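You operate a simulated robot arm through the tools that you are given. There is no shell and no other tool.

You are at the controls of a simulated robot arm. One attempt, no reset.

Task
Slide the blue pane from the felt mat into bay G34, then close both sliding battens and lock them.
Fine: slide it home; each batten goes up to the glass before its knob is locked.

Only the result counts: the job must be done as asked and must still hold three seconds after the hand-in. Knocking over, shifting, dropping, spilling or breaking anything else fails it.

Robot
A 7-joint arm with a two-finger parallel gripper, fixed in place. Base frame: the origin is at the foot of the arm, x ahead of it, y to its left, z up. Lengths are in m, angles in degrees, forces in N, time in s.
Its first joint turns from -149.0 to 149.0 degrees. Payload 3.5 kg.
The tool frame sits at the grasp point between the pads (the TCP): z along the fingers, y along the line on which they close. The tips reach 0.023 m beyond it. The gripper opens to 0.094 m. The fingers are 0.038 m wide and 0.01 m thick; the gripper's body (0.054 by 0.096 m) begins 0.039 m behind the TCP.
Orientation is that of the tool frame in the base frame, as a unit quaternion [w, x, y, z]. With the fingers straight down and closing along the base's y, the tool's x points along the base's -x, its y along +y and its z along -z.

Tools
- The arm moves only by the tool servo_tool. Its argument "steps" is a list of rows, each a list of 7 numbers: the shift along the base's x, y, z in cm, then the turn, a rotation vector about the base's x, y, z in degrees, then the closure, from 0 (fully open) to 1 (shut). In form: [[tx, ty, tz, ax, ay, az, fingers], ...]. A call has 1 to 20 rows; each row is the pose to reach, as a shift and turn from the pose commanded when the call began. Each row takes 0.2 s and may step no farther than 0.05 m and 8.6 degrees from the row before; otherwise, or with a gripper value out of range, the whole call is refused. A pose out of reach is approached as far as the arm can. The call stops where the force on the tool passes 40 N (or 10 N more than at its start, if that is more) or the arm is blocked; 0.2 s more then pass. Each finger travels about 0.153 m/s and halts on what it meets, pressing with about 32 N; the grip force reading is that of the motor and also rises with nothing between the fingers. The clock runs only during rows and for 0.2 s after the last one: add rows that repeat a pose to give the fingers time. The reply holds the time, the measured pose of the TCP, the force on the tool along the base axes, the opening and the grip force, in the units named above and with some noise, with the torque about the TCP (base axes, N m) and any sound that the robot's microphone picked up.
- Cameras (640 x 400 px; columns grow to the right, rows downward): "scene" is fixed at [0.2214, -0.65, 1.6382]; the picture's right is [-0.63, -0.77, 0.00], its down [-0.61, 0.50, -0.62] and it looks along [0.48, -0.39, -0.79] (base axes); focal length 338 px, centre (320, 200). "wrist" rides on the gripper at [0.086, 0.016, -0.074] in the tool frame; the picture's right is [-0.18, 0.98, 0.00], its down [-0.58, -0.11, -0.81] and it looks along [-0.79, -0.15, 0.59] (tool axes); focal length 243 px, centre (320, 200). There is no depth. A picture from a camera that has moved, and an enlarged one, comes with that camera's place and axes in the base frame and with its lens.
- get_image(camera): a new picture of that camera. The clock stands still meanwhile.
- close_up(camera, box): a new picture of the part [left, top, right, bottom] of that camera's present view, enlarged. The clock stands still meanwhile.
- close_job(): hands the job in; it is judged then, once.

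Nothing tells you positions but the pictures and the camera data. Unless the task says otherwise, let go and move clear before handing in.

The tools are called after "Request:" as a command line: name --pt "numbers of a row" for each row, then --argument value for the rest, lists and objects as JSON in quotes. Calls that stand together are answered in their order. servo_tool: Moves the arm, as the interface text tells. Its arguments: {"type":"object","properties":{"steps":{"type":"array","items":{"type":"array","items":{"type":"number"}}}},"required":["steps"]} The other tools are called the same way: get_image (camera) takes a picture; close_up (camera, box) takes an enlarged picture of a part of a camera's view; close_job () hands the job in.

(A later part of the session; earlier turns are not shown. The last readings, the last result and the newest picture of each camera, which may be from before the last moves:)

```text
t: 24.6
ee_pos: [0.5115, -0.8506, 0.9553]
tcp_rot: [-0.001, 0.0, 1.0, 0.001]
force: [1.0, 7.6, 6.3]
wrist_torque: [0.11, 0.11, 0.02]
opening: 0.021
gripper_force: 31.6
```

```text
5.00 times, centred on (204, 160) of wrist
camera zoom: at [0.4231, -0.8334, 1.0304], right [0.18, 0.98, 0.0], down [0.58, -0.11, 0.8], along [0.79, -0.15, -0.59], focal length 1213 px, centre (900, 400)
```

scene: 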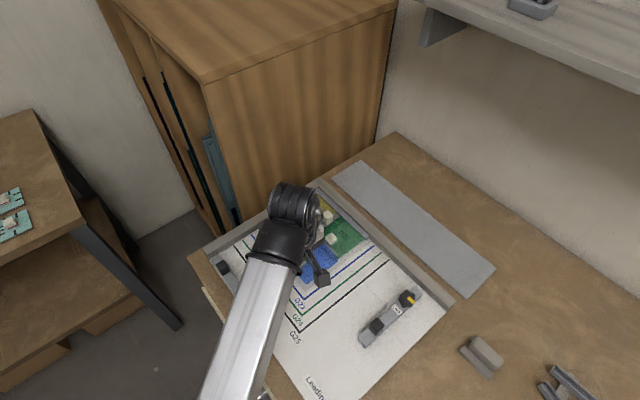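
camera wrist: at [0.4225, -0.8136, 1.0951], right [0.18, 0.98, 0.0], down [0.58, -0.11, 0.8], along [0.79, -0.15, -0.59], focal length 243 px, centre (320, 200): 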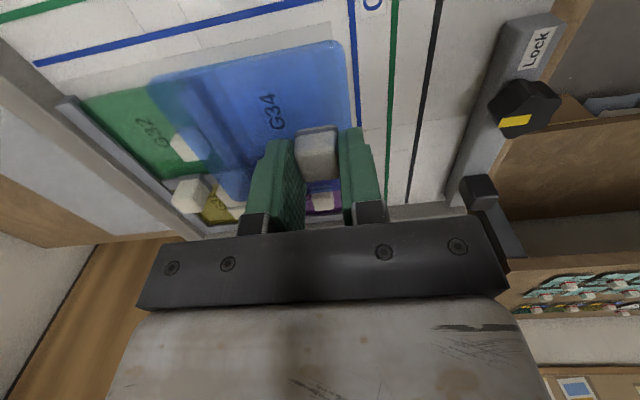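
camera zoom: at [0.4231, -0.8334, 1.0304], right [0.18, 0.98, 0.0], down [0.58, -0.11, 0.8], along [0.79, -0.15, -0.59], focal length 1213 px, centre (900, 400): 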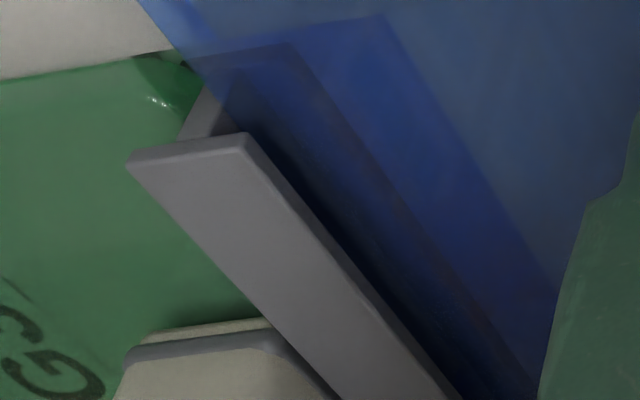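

Contact with the x-running web (7.6 N). I'll back off half a millimetre and slide +x along the channel toward the far came.

Request:
servo_tool --pt "0 0.05 0.03 0 0 0 1" --pt "0.3 0.05 0.03 0 0 0 1" --pt "0.6 0.05 0.03 0 0 0 1" --pt "0.9 0.05 0.03 0 0 0 1" --pt "1.2 0.05 0.03 0 0 0 1" --pt "1.2 0.05 0.03 0 0 0 1"

Request:
get_image --camera "wrist"

Request:
close_up --camera "wrist" --box '[200, 120, 360, 220]'

```text
t: 26.0
ee_pos: [0.5207, -0.8497, 0.9552]
tcp_rot: [-0.002, 0.0, 1.0, 0.0]
force: [-3.7, 7.1, 0.9]
wrist_torque: [0.14, 0.11, -0.05]
opening: 0.0211
gripper_force: 32.0
```

```text
taken
camera wrist: at [0.4337, -0.8333, 1.0304], right [0.18, 0.98, 0.0], down [0.58, -0.11, 0.8], along [0.79, -0.15, -0.59], focal length 243 px, centre (320, 200)
```

wrist: 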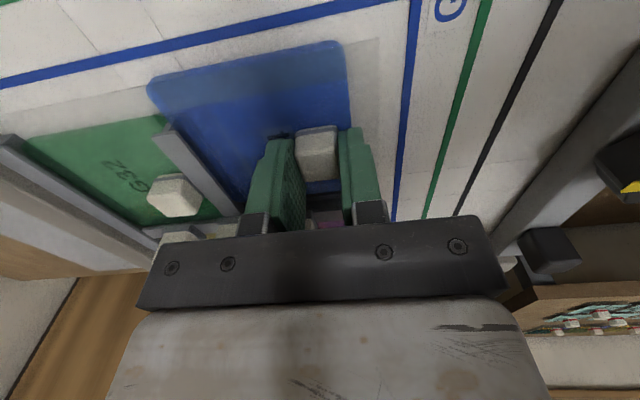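

```text
4.00 times, centred on (280, 170) of wrist
camera zoom: at [0.4337, -0.8333, 1.0304], right [0.18, 0.98, 0.0], down [0.58, -0.11, 0.8], along [0.79, -0.15, -0.59], focal length 970 px, centre (480, 320)
```

zoom: 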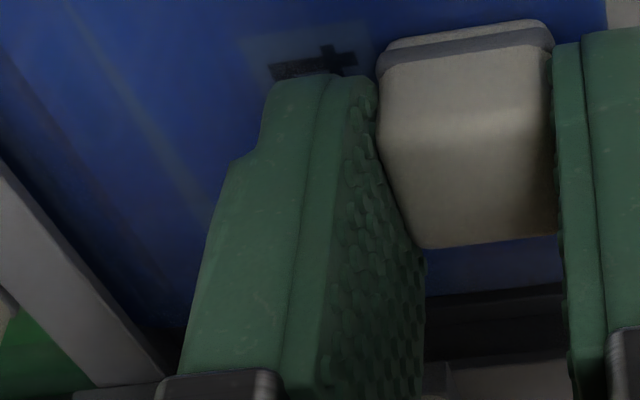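

About 1.2 cm remains until the blue edge lines up with the green one. The far channel is visible just ahead; continuing +x.

Request:
servo_tool --pt "0 0.03 0 0 0 0 1" --pt "0.2 0.03 0 0 0 0 1" --pt "0.4 0.03 0 0 0 0 1" --pt "0.6 0.03 0 0 0 0 1" --pt "0.8 0.03 0 0 0 0 1" --pt "0.8 0.03 0 0 0 0 1"

Request:
get_image --camera "wrist"

Request:
close_up --camera "wrist" --box '[200, 120, 360, 220]'

```text
t: 27.4
ee_pos: [0.5306, -0.8484, 0.9555]
tcp_rot: [-0.002, 0.0, 1.0, 0.0]
force: [-1.6, -0.8, 7.7]
wrist_torque: [-0.02, 0.12, -0.02]
opening: 0.0213
gripper_force: 32.3
```

```text
taken
camera wrist: at [0.4424, -0.8322, 1.0303], right [0.18, 0.98, 0.0], down [0.58, -0.11, 0.8], along [0.79, -0.15, -0.59], focal length 243 px, centre (320, 200)
```

wrist: 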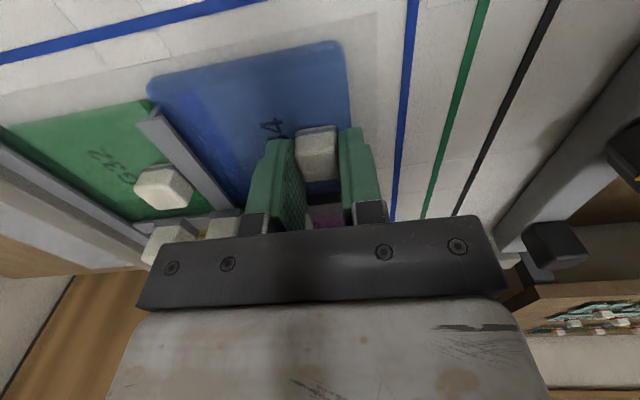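

```text
4.00 times, centred on (280, 170) of wrist
camera zoom: at [0.4424, -0.8322, 1.0303], right [0.18, 0.98, 0.0], down [0.58, -0.11, 0.8], along [0.79, -0.15, -0.59], focal length 970 px, centre (480, 320)
```

zoom: 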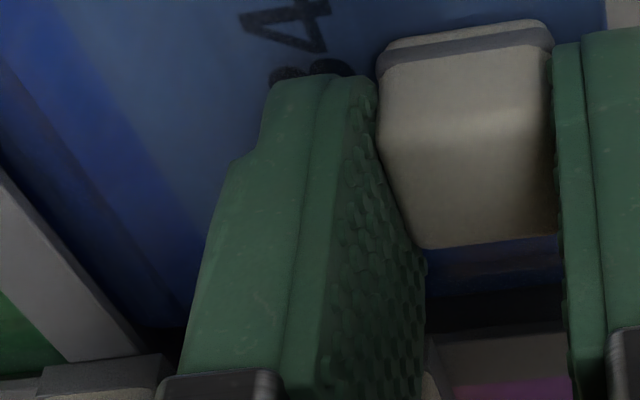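

Roughly 5 mm remain. Continuing +x in 1 mm steps while watching force.

Request:
servo_tool --pt "0.1 0 0 0 0 0 1" --pt "0.2 0 0 0 0 0 1" --pt "0.3 0 0 0 0 0 1" --pt "0.3 0 0 0 0 0 1"

Request:
close_up --camera "wrist" --box '[40, 40, 360, 240]'

```text
t: 28.4
ee_pos: [0.5334, -0.8499, 0.9546]
tcp_rot: [-0.001, 0.0, 1.0, -0.001]
force: [-1.0, 0.1, -0.9]
wrist_torque: [0.0, -0.03, 0.01]
opening: 0.0212
gripper_force: 32.0
```

```text
2.00 times, centred on (200, 140) of wrist
camera zoom: at [0.4458, -0.8329, 1.0303], right [0.18, 0.98, 0.0], down [0.58, -0.11, 0.8], along [0.79, -0.15, -0.59], focal length 485 px, centre (560, 320)
```

zoom: 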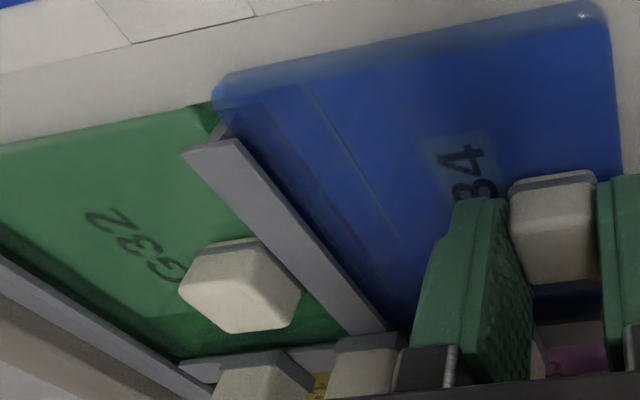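

Request:
servo_tool --pt "0.1 0 0 0 0 0 1" --pt "0.2 0 0 0 0 0 1" --pt "0.2 0 0 0 0 0 1"

Request:
close_up --camera "wrist" --box '[40, 40, 360, 240]'

```text
t: 29.2
ee_pos: [0.536, -0.8502, 0.9552]
tcp_rot: [-0.002, 0.0, 1.0, 0.0]
force: [0.4, 0.2, -1.0]
wrist_torque: [0.03, 0.01, 0.02]
opening: 0.0209
gripper_force: 31.7
```

```text
2.00 times, centred on (200, 140) of wrist
camera zoom: at [0.4482, -0.833, 1.0306], right [0.18, 0.98, 0.0], down [0.58, -0.11, 0.8], along [0.79, -0.15, -0.59], focal length 485 px, centre (560, 320)
```

zoom: 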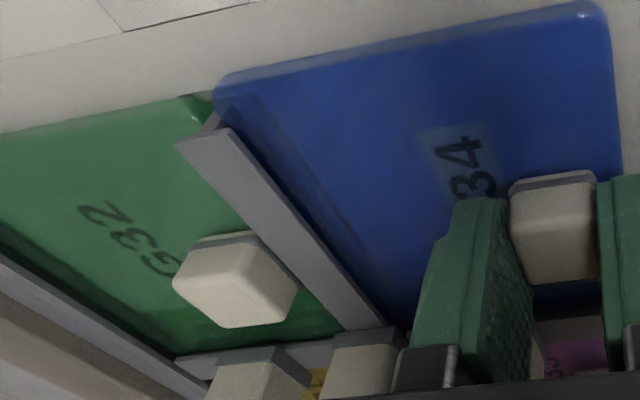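

About 3 mm left by comparison with the green edge. Continuing in 1 mm steps.

Request:
servo_tool --pt "0.1 0 0 0 0 0 1" --pt "0.2 0 0 0 0 0 1" --pt "0.2 0 0 0 0 0 1"

Request:
close_up --camera "wrist" --box '[40, 40, 360, 240]'

```text
t: 30.0
ee_pos: [0.5382, -0.8491, 0.9548]
tcp_rot: [-0.002, 0.0, 1.0, 0.0]
force: [-0.1, -0.6, -0.8]
wrist_torque: [0.01, -0.01, -0.01]
opening: 0.0211
gripper_force: 32.1
```

```text
2.00 times, centred on (200, 140) of wrist
camera zoom: at [0.4501, -0.8329, 1.0304], right [0.18, 0.98, 0.0], down [0.58, -0.11, 0.8], along [0.79, -0.15, -0.59], focal length 485 px, centre (560, 320)
```

zoom: 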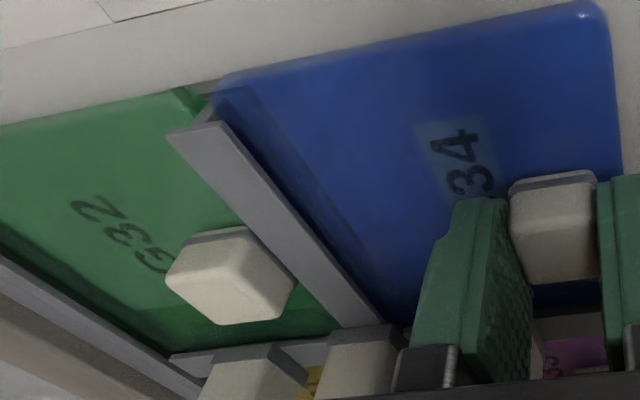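

Request:
servo_tool --pt "0.05 0 0 0 0 0 1" --pt "0.1 0 0 0 0 0 1" --pt "0.15 0 0 0 0 0 1" --pt "0.15 0 0 0 0 0 1"

Request:
close_up --camera "wrist" --box '[40, 40, 360, 240]'

```text
t: 31.0
ee_pos: [0.5396, -0.8496, 0.9538]
tcp_rot: [-0.001, 0.0, 1.0, -0.001]
force: [-2.8, 0.2, -1.8]
wrist_torque: [0.04, 0.07, 0.0]
opening: 0.0208
gripper_force: 31.6
```

```text
2.00 times, centred on (200, 140) of wrist
camera zoom: at [0.4512, -0.8329, 1.0307], right [0.18, 0.98, 0.0], down [0.58, -0.11, 0.8], along [0.79, -0.15, -0.59], focal length 485 px, centre (560, 320)
```

zoom: 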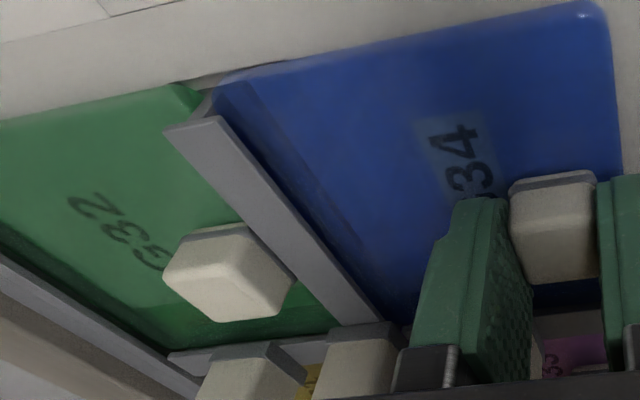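

Edges are nearly in line and x force is starting to rise. A little further to confirm it is home.

Request:
servo_tool --pt "0.05 0 0 0 0 0 1" --pt "0.1 0 0 0 0 0 1" --pt "0.1 0 0 0 0 0 1"

```text
t: 31.8
ee_pos: [0.5386, -0.8504, 0.9555]
tcp_rot: [-0.001, 0.001, 1.0, 0.0]
force: [-7.7, -1.2, 0.4]
wrist_torque: [-0.02, 0.15, -0.09]
opening: 0.0212
gripper_force: 32.0
```

Contact on the far web (7.7 N). Now I'll nudge -y again to make sure it is seated on that side too.

Request:
servo_tool --pt "0.03 -0.05 0 0 0 0 1" --pt "0.03 -0.1 0 0 0 0 1" --pt "0.03 -0.15 0 0 0 0 1" --pt "0.03 -0.15 0 0 0 0 1"

Request:
close_up --camera "wrist" --box '[40, 40, 360, 240]'

Request:
get_image --camera "scene"

```text
t: 32.8
ee_pos: [0.5393, -0.8499, 0.9545]
tcp_rot: [-0.002, 0.0, 1.0, 0.001]
force: [-12.1, 6.6, -1.1]
wrist_torque: [0.22, 0.4, 0.02]
opening: 0.021
gripper_force: 31.6
```

```text
2.00 times, centred on (200, 140) of wrist
camera zoom: at [0.4515, -0.8334, 1.0306], right [0.18, 0.98, 0.0], down [0.58, -0.11, 0.8], along [0.79, -0.15, -0.59], focal length 485 px, centre (560, 320)
```

zoom: 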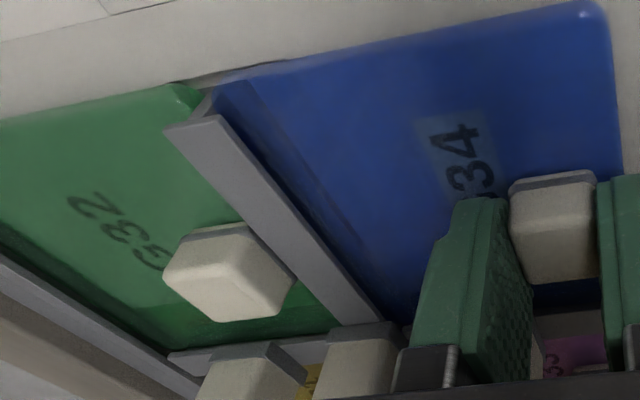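

```text
taken
```

scene: 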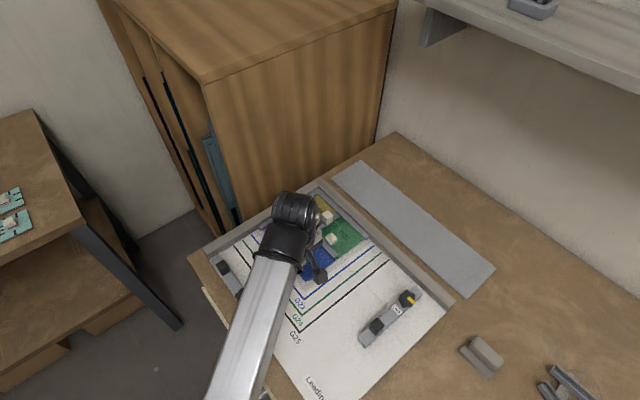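

The pane is seated against both webs. I'll relax the pressure slightly, open the fingers partway, and rise straight up.

Request:
servo_tool --pt "-0.06 0.04 0 0 0 0 1" --pt "-0.06 0.04 0 0 0 0 0.7" --pt "-0.06 0.04 0 0 0 0 0.5" --pt "-0.06 0.04 0 0 0 0 0.5" --pt "-0.06 0.04 0.5 0 0 0 0.5" --pt "-0.06 0.04 2 0 0 0 0.5" --pt "-0.06 0.04 5 0 0 0 0.5" --pt "-0.06 0.04 8 0 0 0 0.5"

Request:
get_image --camera "wrist"

Request:
close_up --camera "wrist" --box '[40, 0, 360, 200]'

```text
t: 34.6
ee_pos: [0.5392, -0.851, 1.0357]
tcp_rot: [-0.001, 0.001, 1.0, 0.0]
force: [-0.1, 0.6, -0.5]
wrist_torque: [-0.02, -0.01, 0.02]
opening: 0.0471
gripper_force: 0.1
```

```text
taken
camera wrist: at [0.452, -0.8343, 1.1107], right [0.18, 0.98, 0.0], down [0.58, -0.11, 0.8], along [0.79, -0.15, -0.59], focal length 243 px, centre (320, 200)
```

wrist: 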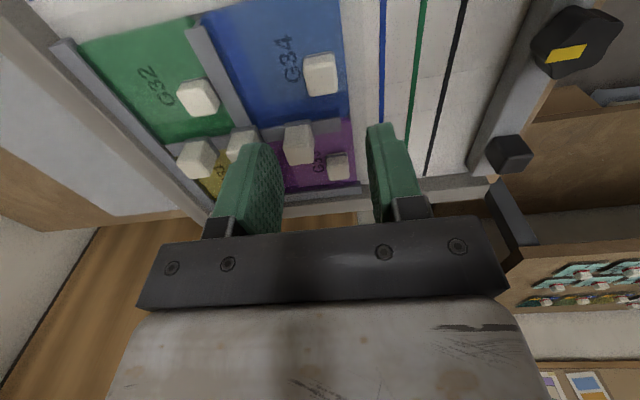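

```text
2.00 times, centred on (200, 100) of wrist
camera zoom: at [0.452, -0.8343, 1.1107], right [0.18, 0.98, 0.0], down [0.58, -0.11, 0.8], along [0.79, -0.15, -0.59], focal length 485 px, centre (560, 400)
```

zoom: 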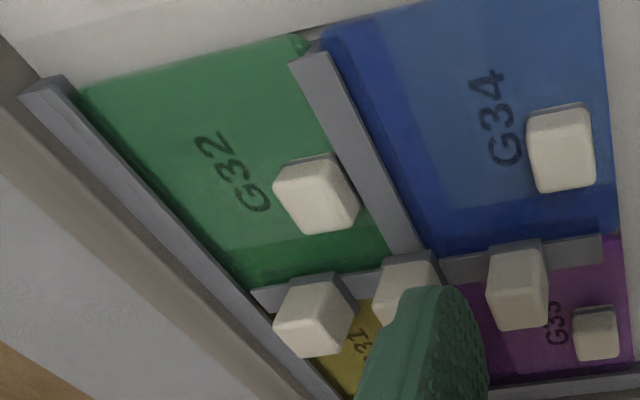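

The blue pane is home, flush with its neighbours. Next the left batten; let me see it in both cameras.

Request:
get_image --camera "scene"

Request:
close_up --camera "wrist" --box '[352, 0, 640, 180]'

```text
taken
```

scene: 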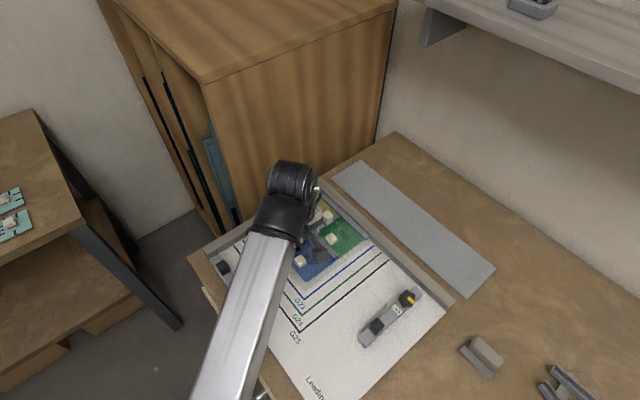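

```text
2.22 times, centred on (496, 90) of wrist
camera zoom: at [0.452, -0.8343, 1.1107], right [0.18, 0.98, 0.0], down [0.58, -0.11, 0.8], along [0.79, -0.15, -0.59], focal length 539 px, centre (-71, 444)
```

zoom: 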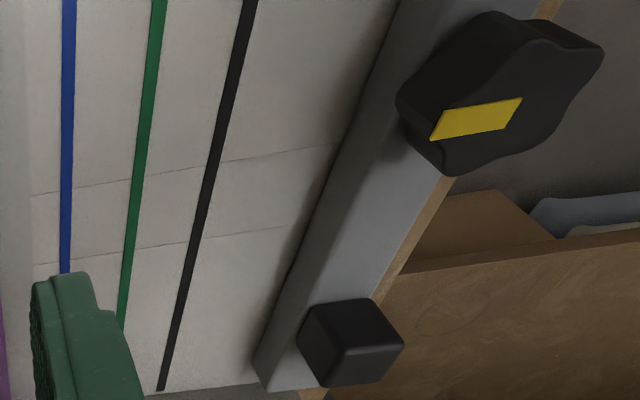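

Left batten: grip at about (0.624, -0.703), knob at (0.537, -0.704), tops near z ≈ 0.965. I'll move above the grip while turning the tool -90° so the fingers close along x and the camera looks toward the glass.

Request:
servo_tool --pt "0.8 1.4 0.5 0 0 -8.2 0.5" --pt "1.6 2.8 1 0 0 -16.4 0.4" --pt "2.4 4.2 1 0 0 -24.6 0.3" --pt "3.2 5.6 1 0 0 -32.8 0.3" --pt "4 7 1 0 0 -41 0.3" --pt "4.8 8.4 1 0 0 -49.2 0.3" --pt "5.6 9.8 1 0 0 -57.4 0.3" --pt "6.4 11.2 1 0 0 -65.6 0.3" --pt "7.2 12.6 1 0 0 -73.8 0.3" --pt "8 14 1 0 0 -82 0.3" --pt "8.5 15 1 0 0 -90 0.3" --pt "8.5 15 1 0 0 -90 0.3"

Request:
get_image --camera "wrist"

Request:
get_image --camera "scene"

```text
t: 37.2
ee_pos: [0.6227, -0.7009, 1.0455]
tcp_rot: [-0.002, 0.707, 0.707, 0.001]
force: [-0.1, -0.2, 0.3]
wrist_torque: [0.01, 0.01, -0.03]
opening: 0.0658
gripper_force: 0.0
```

```text
taken
camera wrist: at [0.6389, -0.614, 1.121], right [0.98, -0.19, 0.0], down [-0.11, -0.58, 0.8], along [-0.15, -0.79, -0.59], focal length 243 px, centre (320, 200)
```

wrist: 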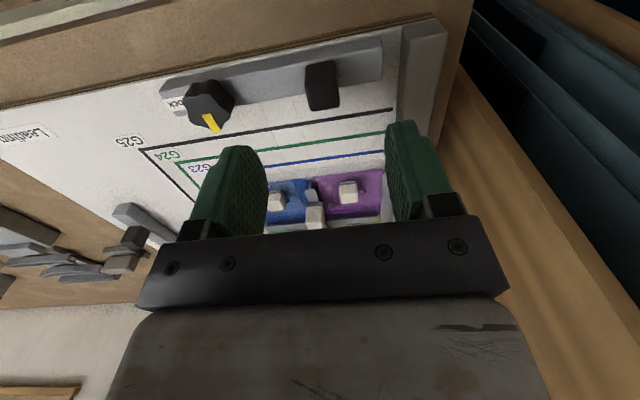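

```text
taken
```

scene: 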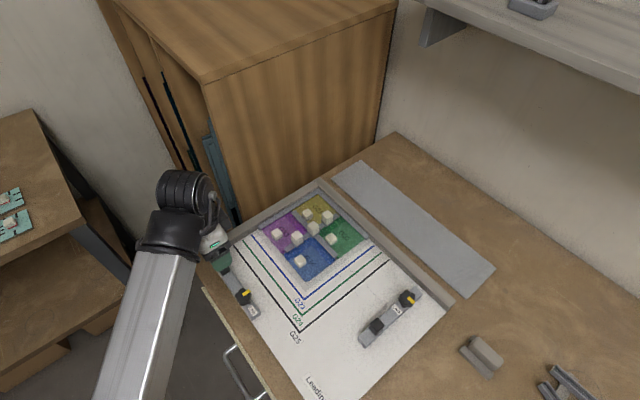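

The turn worked and the camera now looks over the batten at the glass. I'll zoom in to locate the grip precisely.

Request:
close_up --camera "wrist" --box '[150, 20, 406, 180]'

Request:
close_up --camera "scene" --box '[200, 220, 360, 320]'

```text
2.50 times, centred on (278, 100) of wrist
camera zoom: at [0.6389, -0.614, 1.121], right [0.98, -0.19, 0.0], down [-0.11, -0.58, 0.8], along [-0.15, -0.79, -0.59], focal length 606 px, centre (425, 450)
```

zoom: 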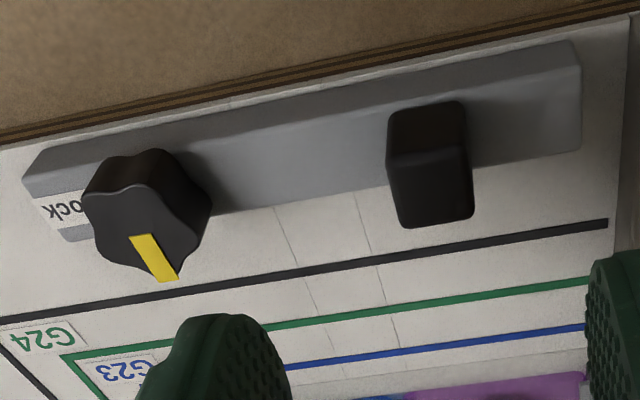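

```text
4.00 times, centred on (280, 270) of scene
camera zoom: at [0.2214, -0.65, 1.6382], right [-0.63, -0.77, 0.0], down [-0.61, 0.5, -0.62], along [0.48, -0.39, -0.79], focal length 1353 px, centre (480, -80)
```

zoom: 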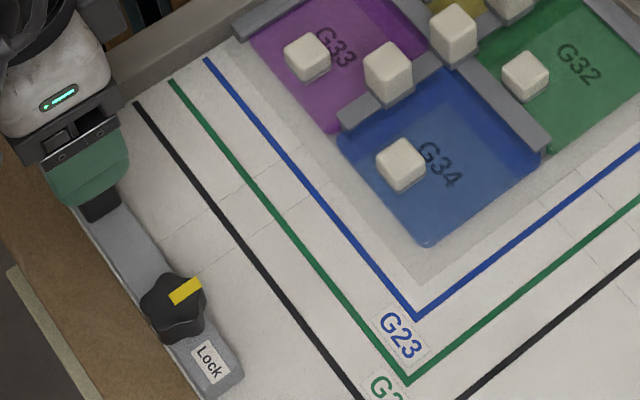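

Grip: x 0.614–0.635, y centre -0.705, from z ≈ 0.9375 to 0.966; the batten's inner edge is near y ≈ -0.716. I'll take it by its upper part, offset a bit to +y to stay clear of the purple handle later.

Request:
servo_tool --pt "0.2 0.3 -1 0 0 0 0.5" --pt "0.2 0.3 -3 0 0 0 0.5" --pt "0.2 0.3 -5 0 0 0 0.5" --pt "0.2 0.3 -6.5 0 0 0 0.5" --pt "0.2 0.3 -7.1 0 0 0 0.5" --pt "0.2 0.3 -7.1 0 0 0 0.5"

Request:
get_image --camera "wrist"

```text
t: 38.6
ee_pos: [0.6253, -0.6997, 0.9744]
tcp_rot: [-0.001, 0.707, 0.708, 0.001]
force: [0.3, -1.0, -0.2]
wrist_torque: [-0.01, 0.0, 0.0]
opening: 0.047
gripper_force: 0.1
```

```text
taken
camera wrist: at [0.6409, -0.6116, 1.0503], right [0.98, -0.18, 0.0], down [-0.11, -0.58, 0.8], along [-0.15, -0.79, -0.59], focal length 243 px, centre (320, 200)
```

wrist: 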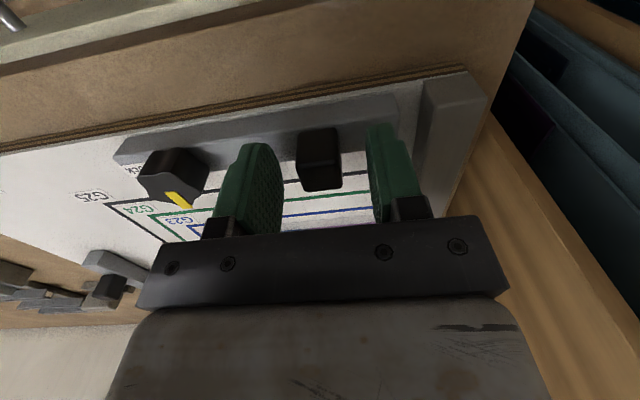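

The grip sits between the pads. Closing.

Request:
servo_tool --pt "0 0 0 0 0 0 0.7" --pt "0 0 0 0 0 0 0.9" --pt "0 0 0 0 0 0 1" --pt "0 0 0 0 0 0 1"

Request:
get_image --camera "wrist"

```text
t: 39.6
ee_pos: [0.6246, -0.6987, 0.9755]
tcp_rot: [-0.002, 0.708, 0.706, 0.001]
force: [-8.5, -0.2, -1.8]
wrist_torque: [-0.02, 0.17, 0.13]
opening: 0.0216
gripper_force: 44.6
```

```text
taken
camera wrist: at [0.6402, -0.6117, 1.0503], right [0.98, -0.18, 0.0], down [-0.11, -0.58, 0.8], along [-0.15, -0.79, -0.59], focal length 243 px, centre (320, 200)
```

wrist: 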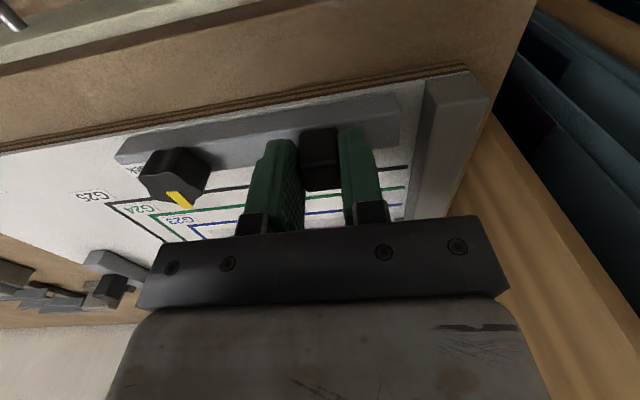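

Gripped; a small sideways load shows the batten is guided. I'll relieve it and start sliding toward -y.

Request:
servo_tool --pt "-0.05 0 0 0 0 0 1" --pt "-0.05 -0.5 0 0 0 0 1" --pt "-0.05 -1 0 0 0 0 1" --pt "-0.05 -1.5 0 0 0 0 1" --pt "-0.05 -2 0 0 0 0 1" --pt "-0.05 -2 0 0 0 0 1"

Request:
get_image --camera "wrist"

```text
t: 41.0
ee_pos: [0.625, -0.7173, 0.9744]
tcp_rot: [0.0, 0.707, 0.707, 0.0]
force: [-9.7, -1.2, 11.3]
wrist_torque: [0.79, 0.68, 0.16]
opening: 0.0217
gripper_force: 45.3
```

```text
taken
camera wrist: at [0.6401, -0.6305, 1.0503], right [0.98, -0.18, 0.0], down [-0.11, -0.58, 0.8], along [-0.15, -0.79, -0.59], focal length 243 px, centre (320, 200)
```

wrist: 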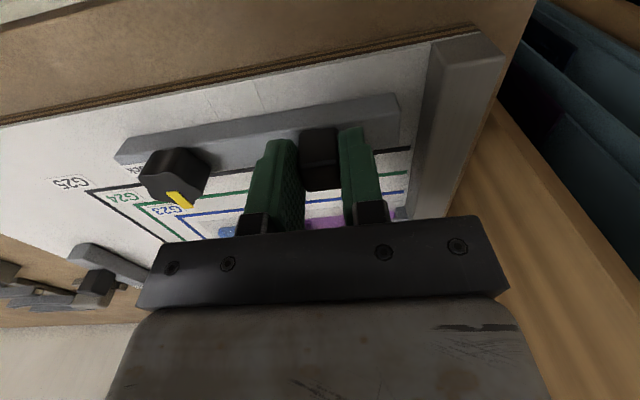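

The batten slides freely with the hand. Continuing in larger steps while relieving the side loads.

Request:
servo_tool --pt "-0.06 -0.5 0.05 0 0 0 1" --pt "-0.06 -1.2 0.05 0 0 0 1" --pt "-0.06 -2 0.05 0 0 0 1" --pt "-0.06 -3 0.05 0 0 0 1" --pt "-0.06 -4 0.05 0 0 0 1" --pt "-0.06 -5 0.05 0 0 0 1" --pt "-0.06 -5 0.05 0 0 0 1"

Request:
get_image --camera "wrist"

Request:
get_image --camera "scene"

```text
t: 42.6
ee_pos: [0.6256, -0.7682, 0.9741]
tcp_rot: [0.0, 0.707, 0.707, 0.001]
force: [-8.0, -1.4, 11.4]
wrist_torque: [0.71, 0.35, 0.16]
opening: 0.0218
gripper_force: 44.8
```

```text
taken
camera wrist: at [0.6401, -0.6815, 1.0502], right [0.98, -0.18, 0.0], down [-0.11, -0.58, 0.8], along [-0.15, -0.79, -0.59], focal length 243 px, centre (320, 200)
```

wrist: 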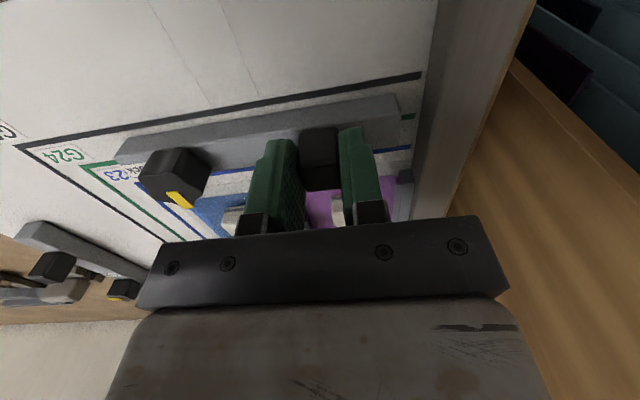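

```text
taken
```

scene: 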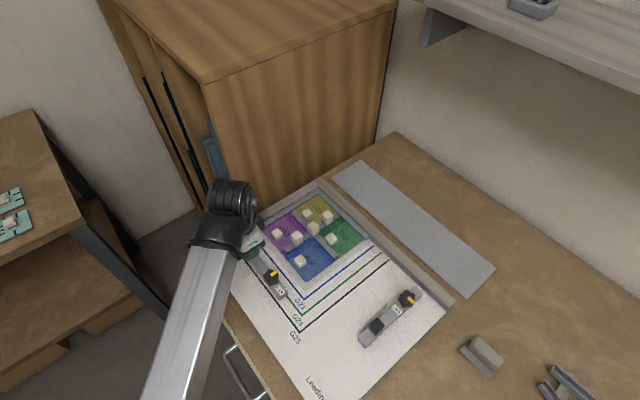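

Request:
close_up --camera "wrist" --box '[180, 90, 436, 250]'

Request:
close_up --camera "scene" --box '[224, 195, 352, 275]'

```text
2.50 times, centred on (308, 170) of wrist
camera zoom: at [0.6401, -0.6815, 1.0502], right [0.98, -0.18, 0.0], down [-0.11, -0.58, 0.8], along [-0.15, -0.79, -0.59], focal length 606 px, centre (350, 275)
```

zoom: 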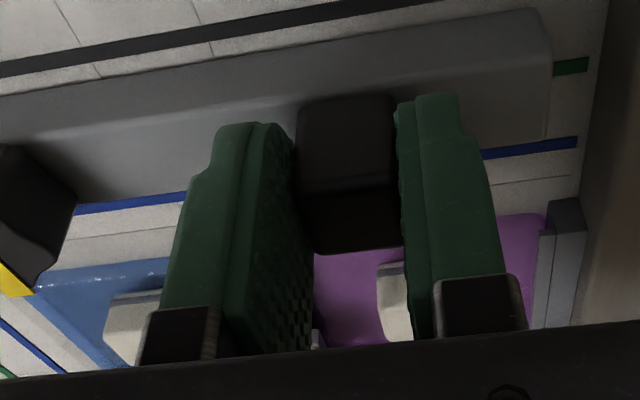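

```text
5.00 times, centred on (288, 235) of scene
camera zoom: at [0.2214, -0.65, 1.6382], right [-0.63, -0.77, 0.0], down [-0.61, 0.5, -0.62], along [0.48, -0.39, -0.79], focal length 1691 px, centre (480, 25)
```

zoom: 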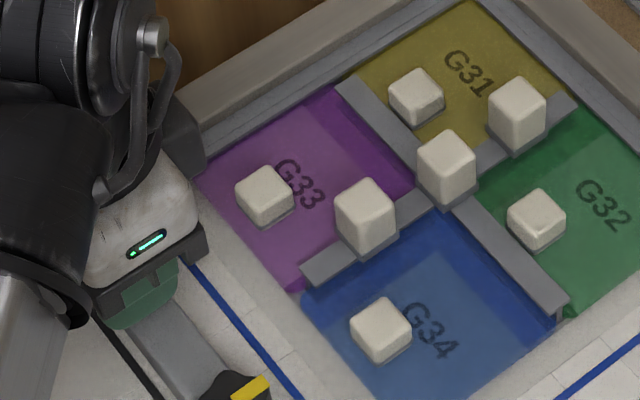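

Purple handle sits about 18 mm inside its edge, so the fingers will clear it. I'll continue 3.6 cm, then creep.

Request:
servo_tool --pt "0 -1 0 0 0 0 1" --pt "0 -2 0 0 0 0 1" --pt "0 -2.8 0 0 0 0 1" --pt "0 -3.4 0 0 0 0 1" --pt "0 -3.4 0 0 0 0 1"

Request:
close_up --camera "wrist" --box '[100, 80, 420, 280]'

Request:
close_up --camera "scene" --box '[224, 195, 352, 275]'

```text
t: 43.8
ee_pos: [0.6253, -0.8025, 0.9743]
tcp_rot: [0.0, 0.707, 0.707, 0.001]
force: [-4.1, 0.6, 9.6]
wrist_torque: [-0.12, 0.03, 0.24]
opening: 0.0215
gripper_force: 45.1
```

```text
2.00 times, centred on (260, 180) of wrist
camera zoom: at [0.6401, -0.7155, 1.0501], right [0.98, -0.18, 0.0], down [-0.11, -0.58, 0.81], along [-0.15, -0.79, -0.59], focal length 485 px, centre (440, 240)
```

zoom: 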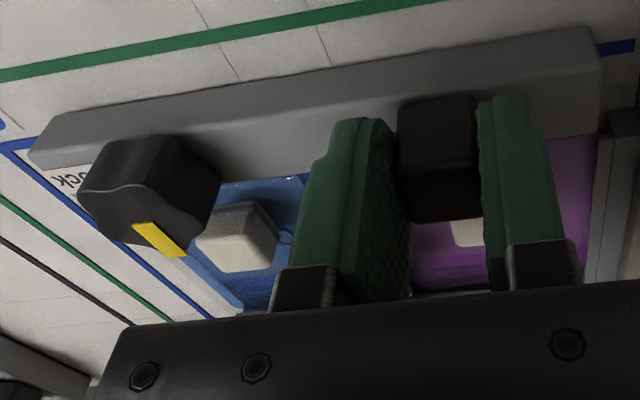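

```text
5.00 times, centred on (288, 235) of scene
camera zoom: at [0.2214, -0.65, 1.6382], right [-0.63, -0.77, 0.0], down [-0.61, 0.5, -0.62], along [0.48, -0.39, -0.79], focal length 1691 px, centre (480, 25)
```

zoom: 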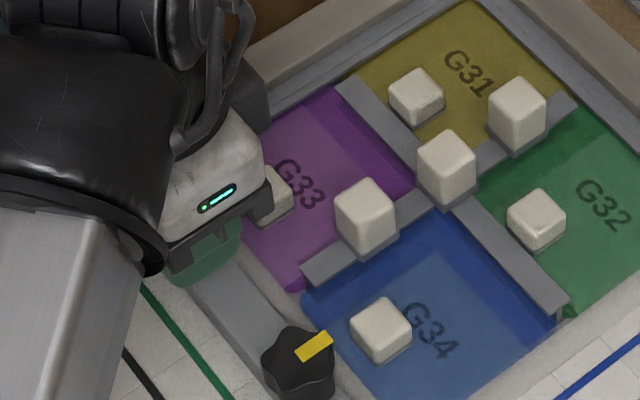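

About 1 cm to go. Creeping 1 mm at a time until force rises.

Request:
servo_tool --pt "0 -0.1 0 0 0 0 1" --pt "0 -0.2 0 0 0 0 1" --pt "0 -0.3 0 0 0 0 1" --pt "0 -0.4 0 0 0 0 1" --pt "0 -0.5 0 0 0 0 1" --pt "0 -0.6 0 0 0 0 1" --pt "0 -0.6 0 0 0 0 1"

Request:
close_up --camera "scene" --box '[256, 220, 336, 270]'

Request:
close_up --camera "wrist" --box '[100, 80, 420, 280]'

```text
t: 45.4
ee_pos: [0.6248, -0.8085, 0.9747]
tcp_rot: [-0.001, 0.707, 0.707, 0.001]
force: [-0.4, 1.0, -5.0]
wrist_torque: [-1.03, -0.14, 0.08]
opening: 0.022
gripper_force: 44.7
```

```text
8.00 times, centred on (296, 245) of scene
camera zoom: at [0.2214, -0.65, 1.6382], right [-0.63, -0.77, 0.0], down [-0.61, 0.5, -0.62], along [0.48, -0.39, -0.79], focal length 2706 px, centre (512, -160)
```

zoom: 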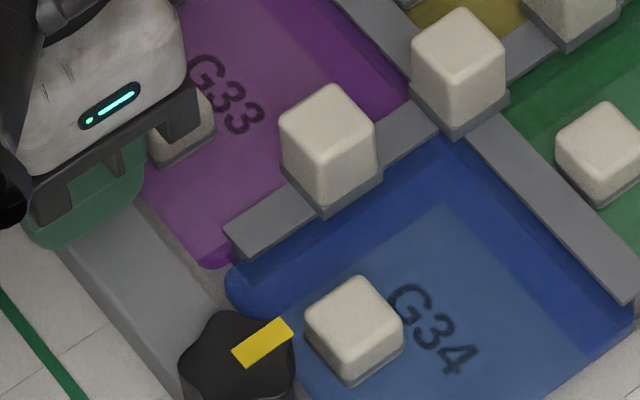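

```text
2.00 times, centred on (260, 180) of wrist
camera zoom: at [0.6401, -0.721, 1.0502], right [0.98, -0.18, 0.0], down [-0.11, -0.58, 0.8], along [-0.15, -0.79, -0.59], focal length 485 px, centre (440, 240)
```

zoom: 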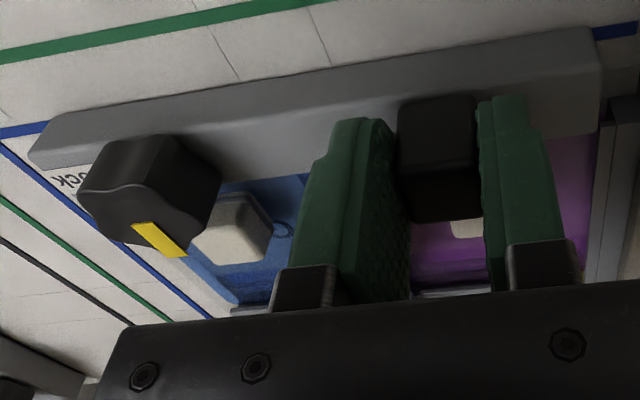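

A few millimetres of gap remain. Creeping on.

Request:
servo_tool --pt "0 -0.1 0 0 0 0 1" --pt "0 -0.2 0 0 0 0 1" --pt "0 -0.3 0 0 0 0 1" --pt "0 -0.4 0 0 0 0 1" --pt "0 -0.4 0 0 0 0 1"

Request:
close_up --camera "scene" --box '[256, 220, 336, 270]'

```text
t: 46.6
ee_pos: [0.6254, -0.8119, 0.9739]
tcp_rot: [-0.001, 0.707, 0.707, 0.001]
force: [-1.3, 0.3, -0.6]
wrist_torque: [0.15, 0.11, 0.09]
opening: 0.0216
gripper_force: 45.0
```

```text
8.00 times, centred on (296, 245) of scene
camera zoom: at [0.2214, -0.65, 1.6382], right [-0.63, -0.77, 0.0], down [-0.61, 0.5, -0.62], along [0.48, -0.39, -0.79], focal length 2706 px, centre (512, -160)
```

zoom: 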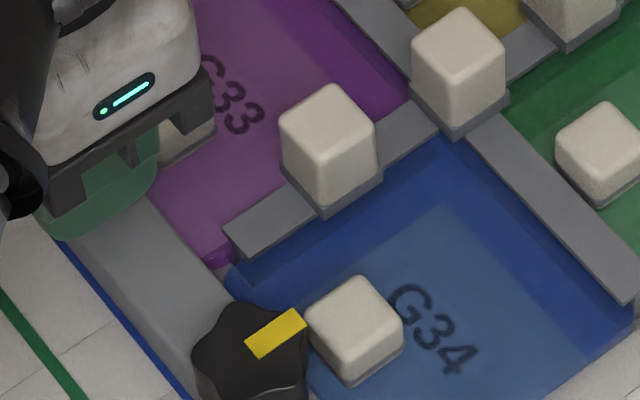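

Request:
servo_tool --pt "0 -0.05 0 0 0 0 1" --pt "0 -0.1 0 0 0 0 1" --pt "0 -0.15 0 0 0 0 1" --pt "0 -0.2 0 0 0 0 1" --pt "0 -0.2 0 0 0 0 1"

Request:
close_up --camera "scene" --box '[256, 220, 336, 270]'

```text
t: 47.8
ee_pos: [0.6254, -0.8136, 0.974]
tcp_rot: [-0.001, 0.707, 0.707, 0.001]
force: [-0.5, 0.6, 1.5]
wrist_torque: [0.69, -0.16, 0.15]
opening: 0.0217
gripper_force: 44.9
```

```text
8.00 times, centred on (296, 245) of scene
camera zoom: at [0.2214, -0.65, 1.6382], right [-0.63, -0.77, 0.0], down [-0.61, 0.5, -0.62], along [0.48, -0.39, -0.79], focal length 2706 px, centre (512, -160)
```

zoom: 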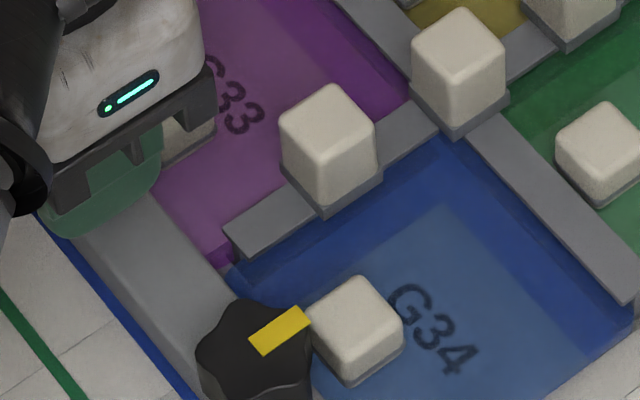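

Request:
servo_tool --pt "0 -0.05 0 0 0 0 1" --pt "0 -0.1 0 0 0 0 1" --pt "0 -0.15 0 0 0 0 1" --pt "0 -0.15 0 0 0 0 1"

Request:
close_up --camera "scene" --box '[256, 220, 336, 270]'

```text
t: 48.8
ee_pos: [0.6243, -0.8153, 0.9755]
tcp_rot: [0.0, 0.707, 0.707, 0.001]
force: [2.1, 1.4, 10.5]
wrist_torque: [0.93, 0.23, 0.1]
opening: 0.022
gripper_force: 45.1
```

```text
8.00 times, centred on (296, 245) of scene
camera zoom: at [0.2214, -0.65, 1.6382], right [-0.63, -0.77, 0.0], down [-0.61, 0.5, -0.62], along [0.48, -0.39, -0.79], focal length 2706 px, centre (512, -160)
```

zoom: 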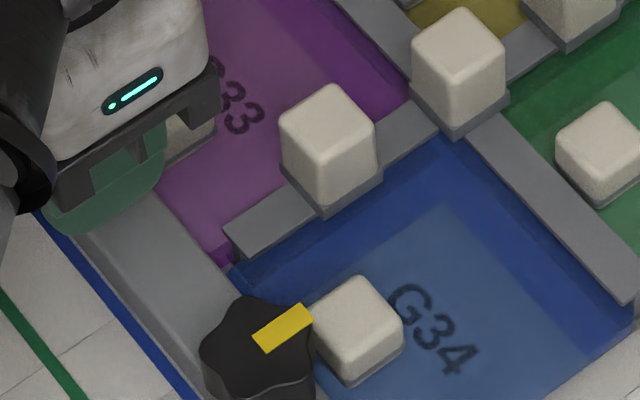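

Request:
servo_tool --pt "0 -0.05 0.03 0 0 0 1" --pt "0 -0.1 0.03 0 0 0 1" --pt "0 -0.15 0.03 0 0 0 1" --pt "0 -0.15 0.03 0 0 0 1"

Request:
close_up --camera "scene" --box '[256, 220, 336, 270]'

```text
t: 49.8
ee_pos: [0.6256, -0.8159, 0.9739]
tcp_rot: [-0.001, 0.707, 0.707, 0.001]
force: [-0.2, 10.1, -2.6]
wrist_torque: [-1.23, -0.16, 0.05]
opening: 0.022
gripper_force: 45.1
```

```text
8.00 times, centred on (296, 245) of scene
camera zoom: at [0.2214, -0.65, 1.6382], right [-0.63, -0.77, 0.0], down [-0.61, 0.5, -0.62], along [0.48, -0.39, -0.79], focal length 2706 px, centre (512, -160)
```

zoom: 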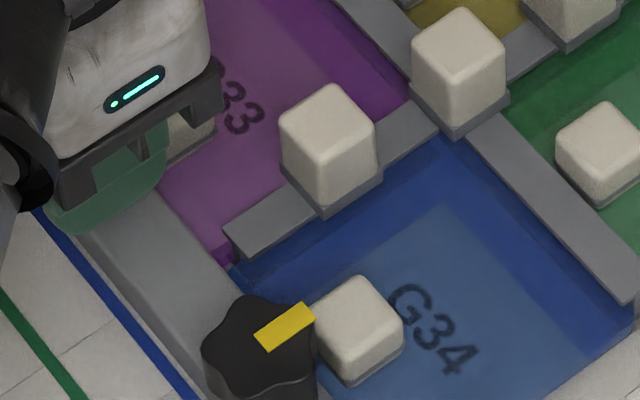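

Contact: 10 N in y, batten is up to the glass. One more tiny nudge to confirm it's a firm stop.

Request:
servo_tool --pt "0 -0.05 0 0 0 0 1" --pt "0 -0.05 0 0 0 0 1"

Request:
close_up --camera "wrist" --box '[100, 80, 420, 280]'

```text
t: 50.4
ee_pos: [0.6249, -0.8158, 0.9746]
tcp_rot: [0.0, 0.708, 0.707, 0.001]
force: [-1.3, 17.1, -10.0]
wrist_torque: [-0.98, 0.0, -0.06]
opening: 0.022
gripper_force: 44.7
```

```text
2.00 times, centred on (260, 180) of wrist
camera zoom: at [0.6401, -0.7289, 1.0503], right [0.98, -0.18, 0.0], down [-0.11, -0.58, 0.8], along [-0.15, -0.79, -0.59], focal length 485 px, centre (440, 240)
```

zoom: 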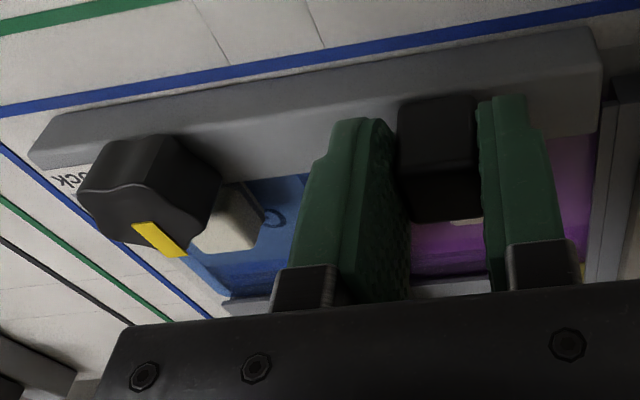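

Firm stop at 17 N. I'll release the grip and rise.

Request:
servo_tool --pt "0 0.03 0 0 0 0 0.8" --pt "0 0.05 0 0 0 0 0.52" --pt "0 0.05 0 0 0 0 0.52" --pt "0 0.05 1 0 0 0 0.52" --pt "0 0.05 3 0 0 0 0.52" --pt "0 0.05 6 0 0 0 0.52" --pt "0 0.05 7 0 0 0 0.52"

Request:
get_image --camera "wrist"

Request:
close_up --camera "scene" --box '[224, 210, 352, 290]'

```text
t: 52.0
ee_pos: [0.6231, -0.8184, 1.0468]
tcp_rot: [0.0, 0.707, 0.707, 0.0]
force: [-0.9, 0.0, 0.6]
wrist_torque: [0.01, 0.01, 0.01]
opening: 0.0451
gripper_force: 0.0
```

```text
taken
camera wrist: at [0.639, -0.7308, 1.1212], right [0.98, -0.18, 0.0], down [-0.11, -0.58, 0.8], along [-0.15, -0.79, -0.59], focal length 243 px, centre (320, 200)
```

wrist: 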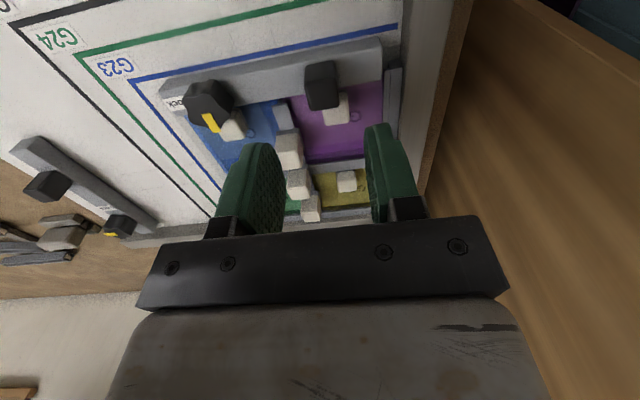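

```text
5.00 times, centred on (288, 250) of scene
camera zoom: at [0.2214, -0.65, 1.6382], right [-0.63, -0.77, 0.0], down [-0.61, 0.5, -0.62], along [0.48, -0.39, -0.79], focal length 1691 px, centre (480, -50)
```

zoom: 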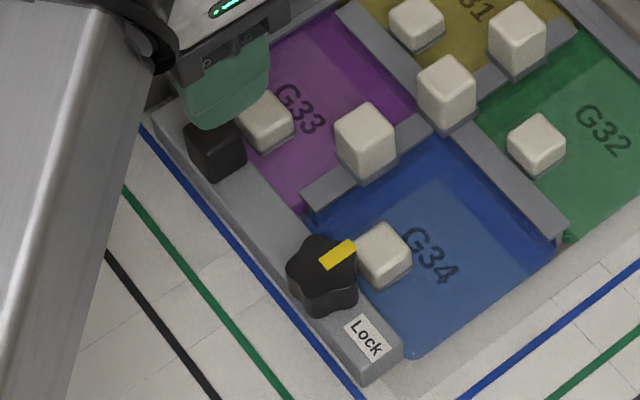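

The left batten sits against both panes. Now its knob: pointer faces -y and "Lock" is on the -x side, so it needs a quarter turn clockwise. I'll zoom in to locate the knob precisely.

Request:
close_up --camera "wrist" --box '[150, 50, 310, 150]'

Request:
close_up --camera "scene" --box '[264, 240, 328, 280]'

```text
4.00 times, centred on (230, 100) of wrist
camera zoom: at [0.639, -0.7308, 1.1212], right [0.98, -0.18, 0.0], down [-0.11, -0.58, 0.8], along [-0.15, -0.79, -0.59], focal length 970 px, centre (680, 600)
```

zoom: 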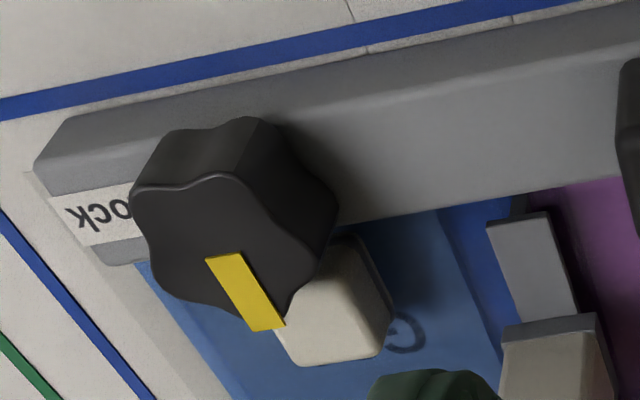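

```text
10.00 times, centred on (296, 260) of scene
camera zoom: at [0.2214, -0.65, 1.6382], right [-0.63, -0.77, 0.0], down [-0.61, 0.5, -0.62], along [0.48, -0.39, -0.79], focal length 3383 px, centre (560, -400)
```

zoom: 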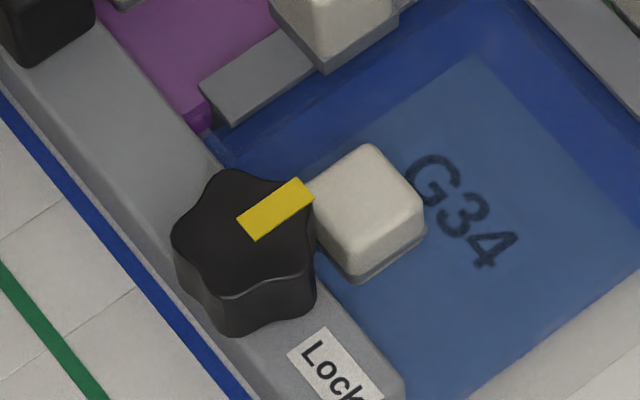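

Knob centre triangulates to (0.5375, -0.8186), top z ≈ 0.964. I'll turn the tool back +90° (fingers closing along y) above the knob so that the quarter turn clockwise stays in proven range.

Request:
servo_tool --pt "-0.8 0 0 0 0 8.2 0.4" --pt "-1.6 0 0 0 0 16.4 0.35" --pt "-2.4 0 0 0 0 24.6 0.35" --pt "-3.2 0 0 0 0 32.8 0.35" --pt "-4 0 0 0 0 41 0.35" --pt "-4.8 0 0 0 0 49.2 0.35" --pt "-5.6 0 0 0 0 57.4 0.35" --pt "-6.4 0 0 0 0 65.6 0.35" --pt "-7.2 0 0 0 0 73.8 0.35" --pt "-8 0 0 0 0 82 0.35" --pt "-8.6 0 0 0 0 90 0.35" --pt "-8.6 0 0 0 0 90 0.35"

Request:
get_image --camera "wrist"

Request:
close_up --camera "wrist" --box '[220, 20, 420, 145]'

```text
t: 54.6
ee_pos: [0.5387, -0.8168, 1.0463]
tcp_rot: [-0.002, -0.001, 1.0, 0.0]
force: [0.2, 0.0, 1.0]
wrist_torque: [0.02, 0.02, 0.02]
opening: 0.0611
gripper_force: 0.1
```

```text
taken
camera wrist: at [0.4513, -0.7998, 1.1209], right [0.18, 0.98, 0.0], down [0.58, -0.11, 0.8], along [0.79, -0.15, -0.59], focal length 243 px, centre (320, 200)
```

wrist: 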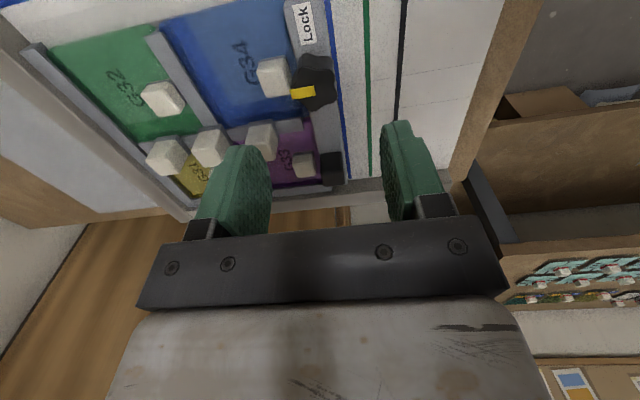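

```text
3.20 times, centred on (320, 82) of wrist
camera zoom: at [0.4513, -0.7998, 1.1209], right [0.18, 0.98, 0.0], down [0.58, -0.11, 0.8], along [0.79, -0.15, -0.59], focal length 776 px, centre (320, 576)
```

zoom: 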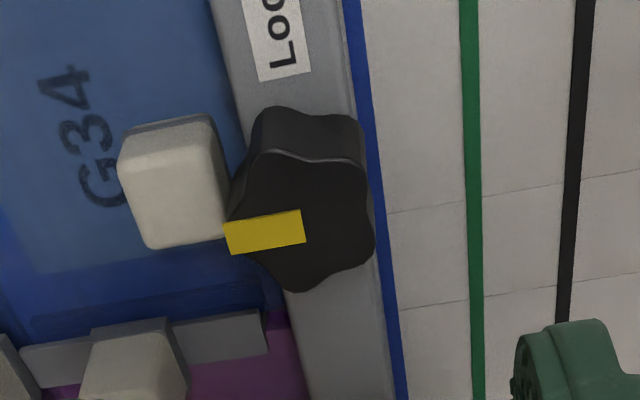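

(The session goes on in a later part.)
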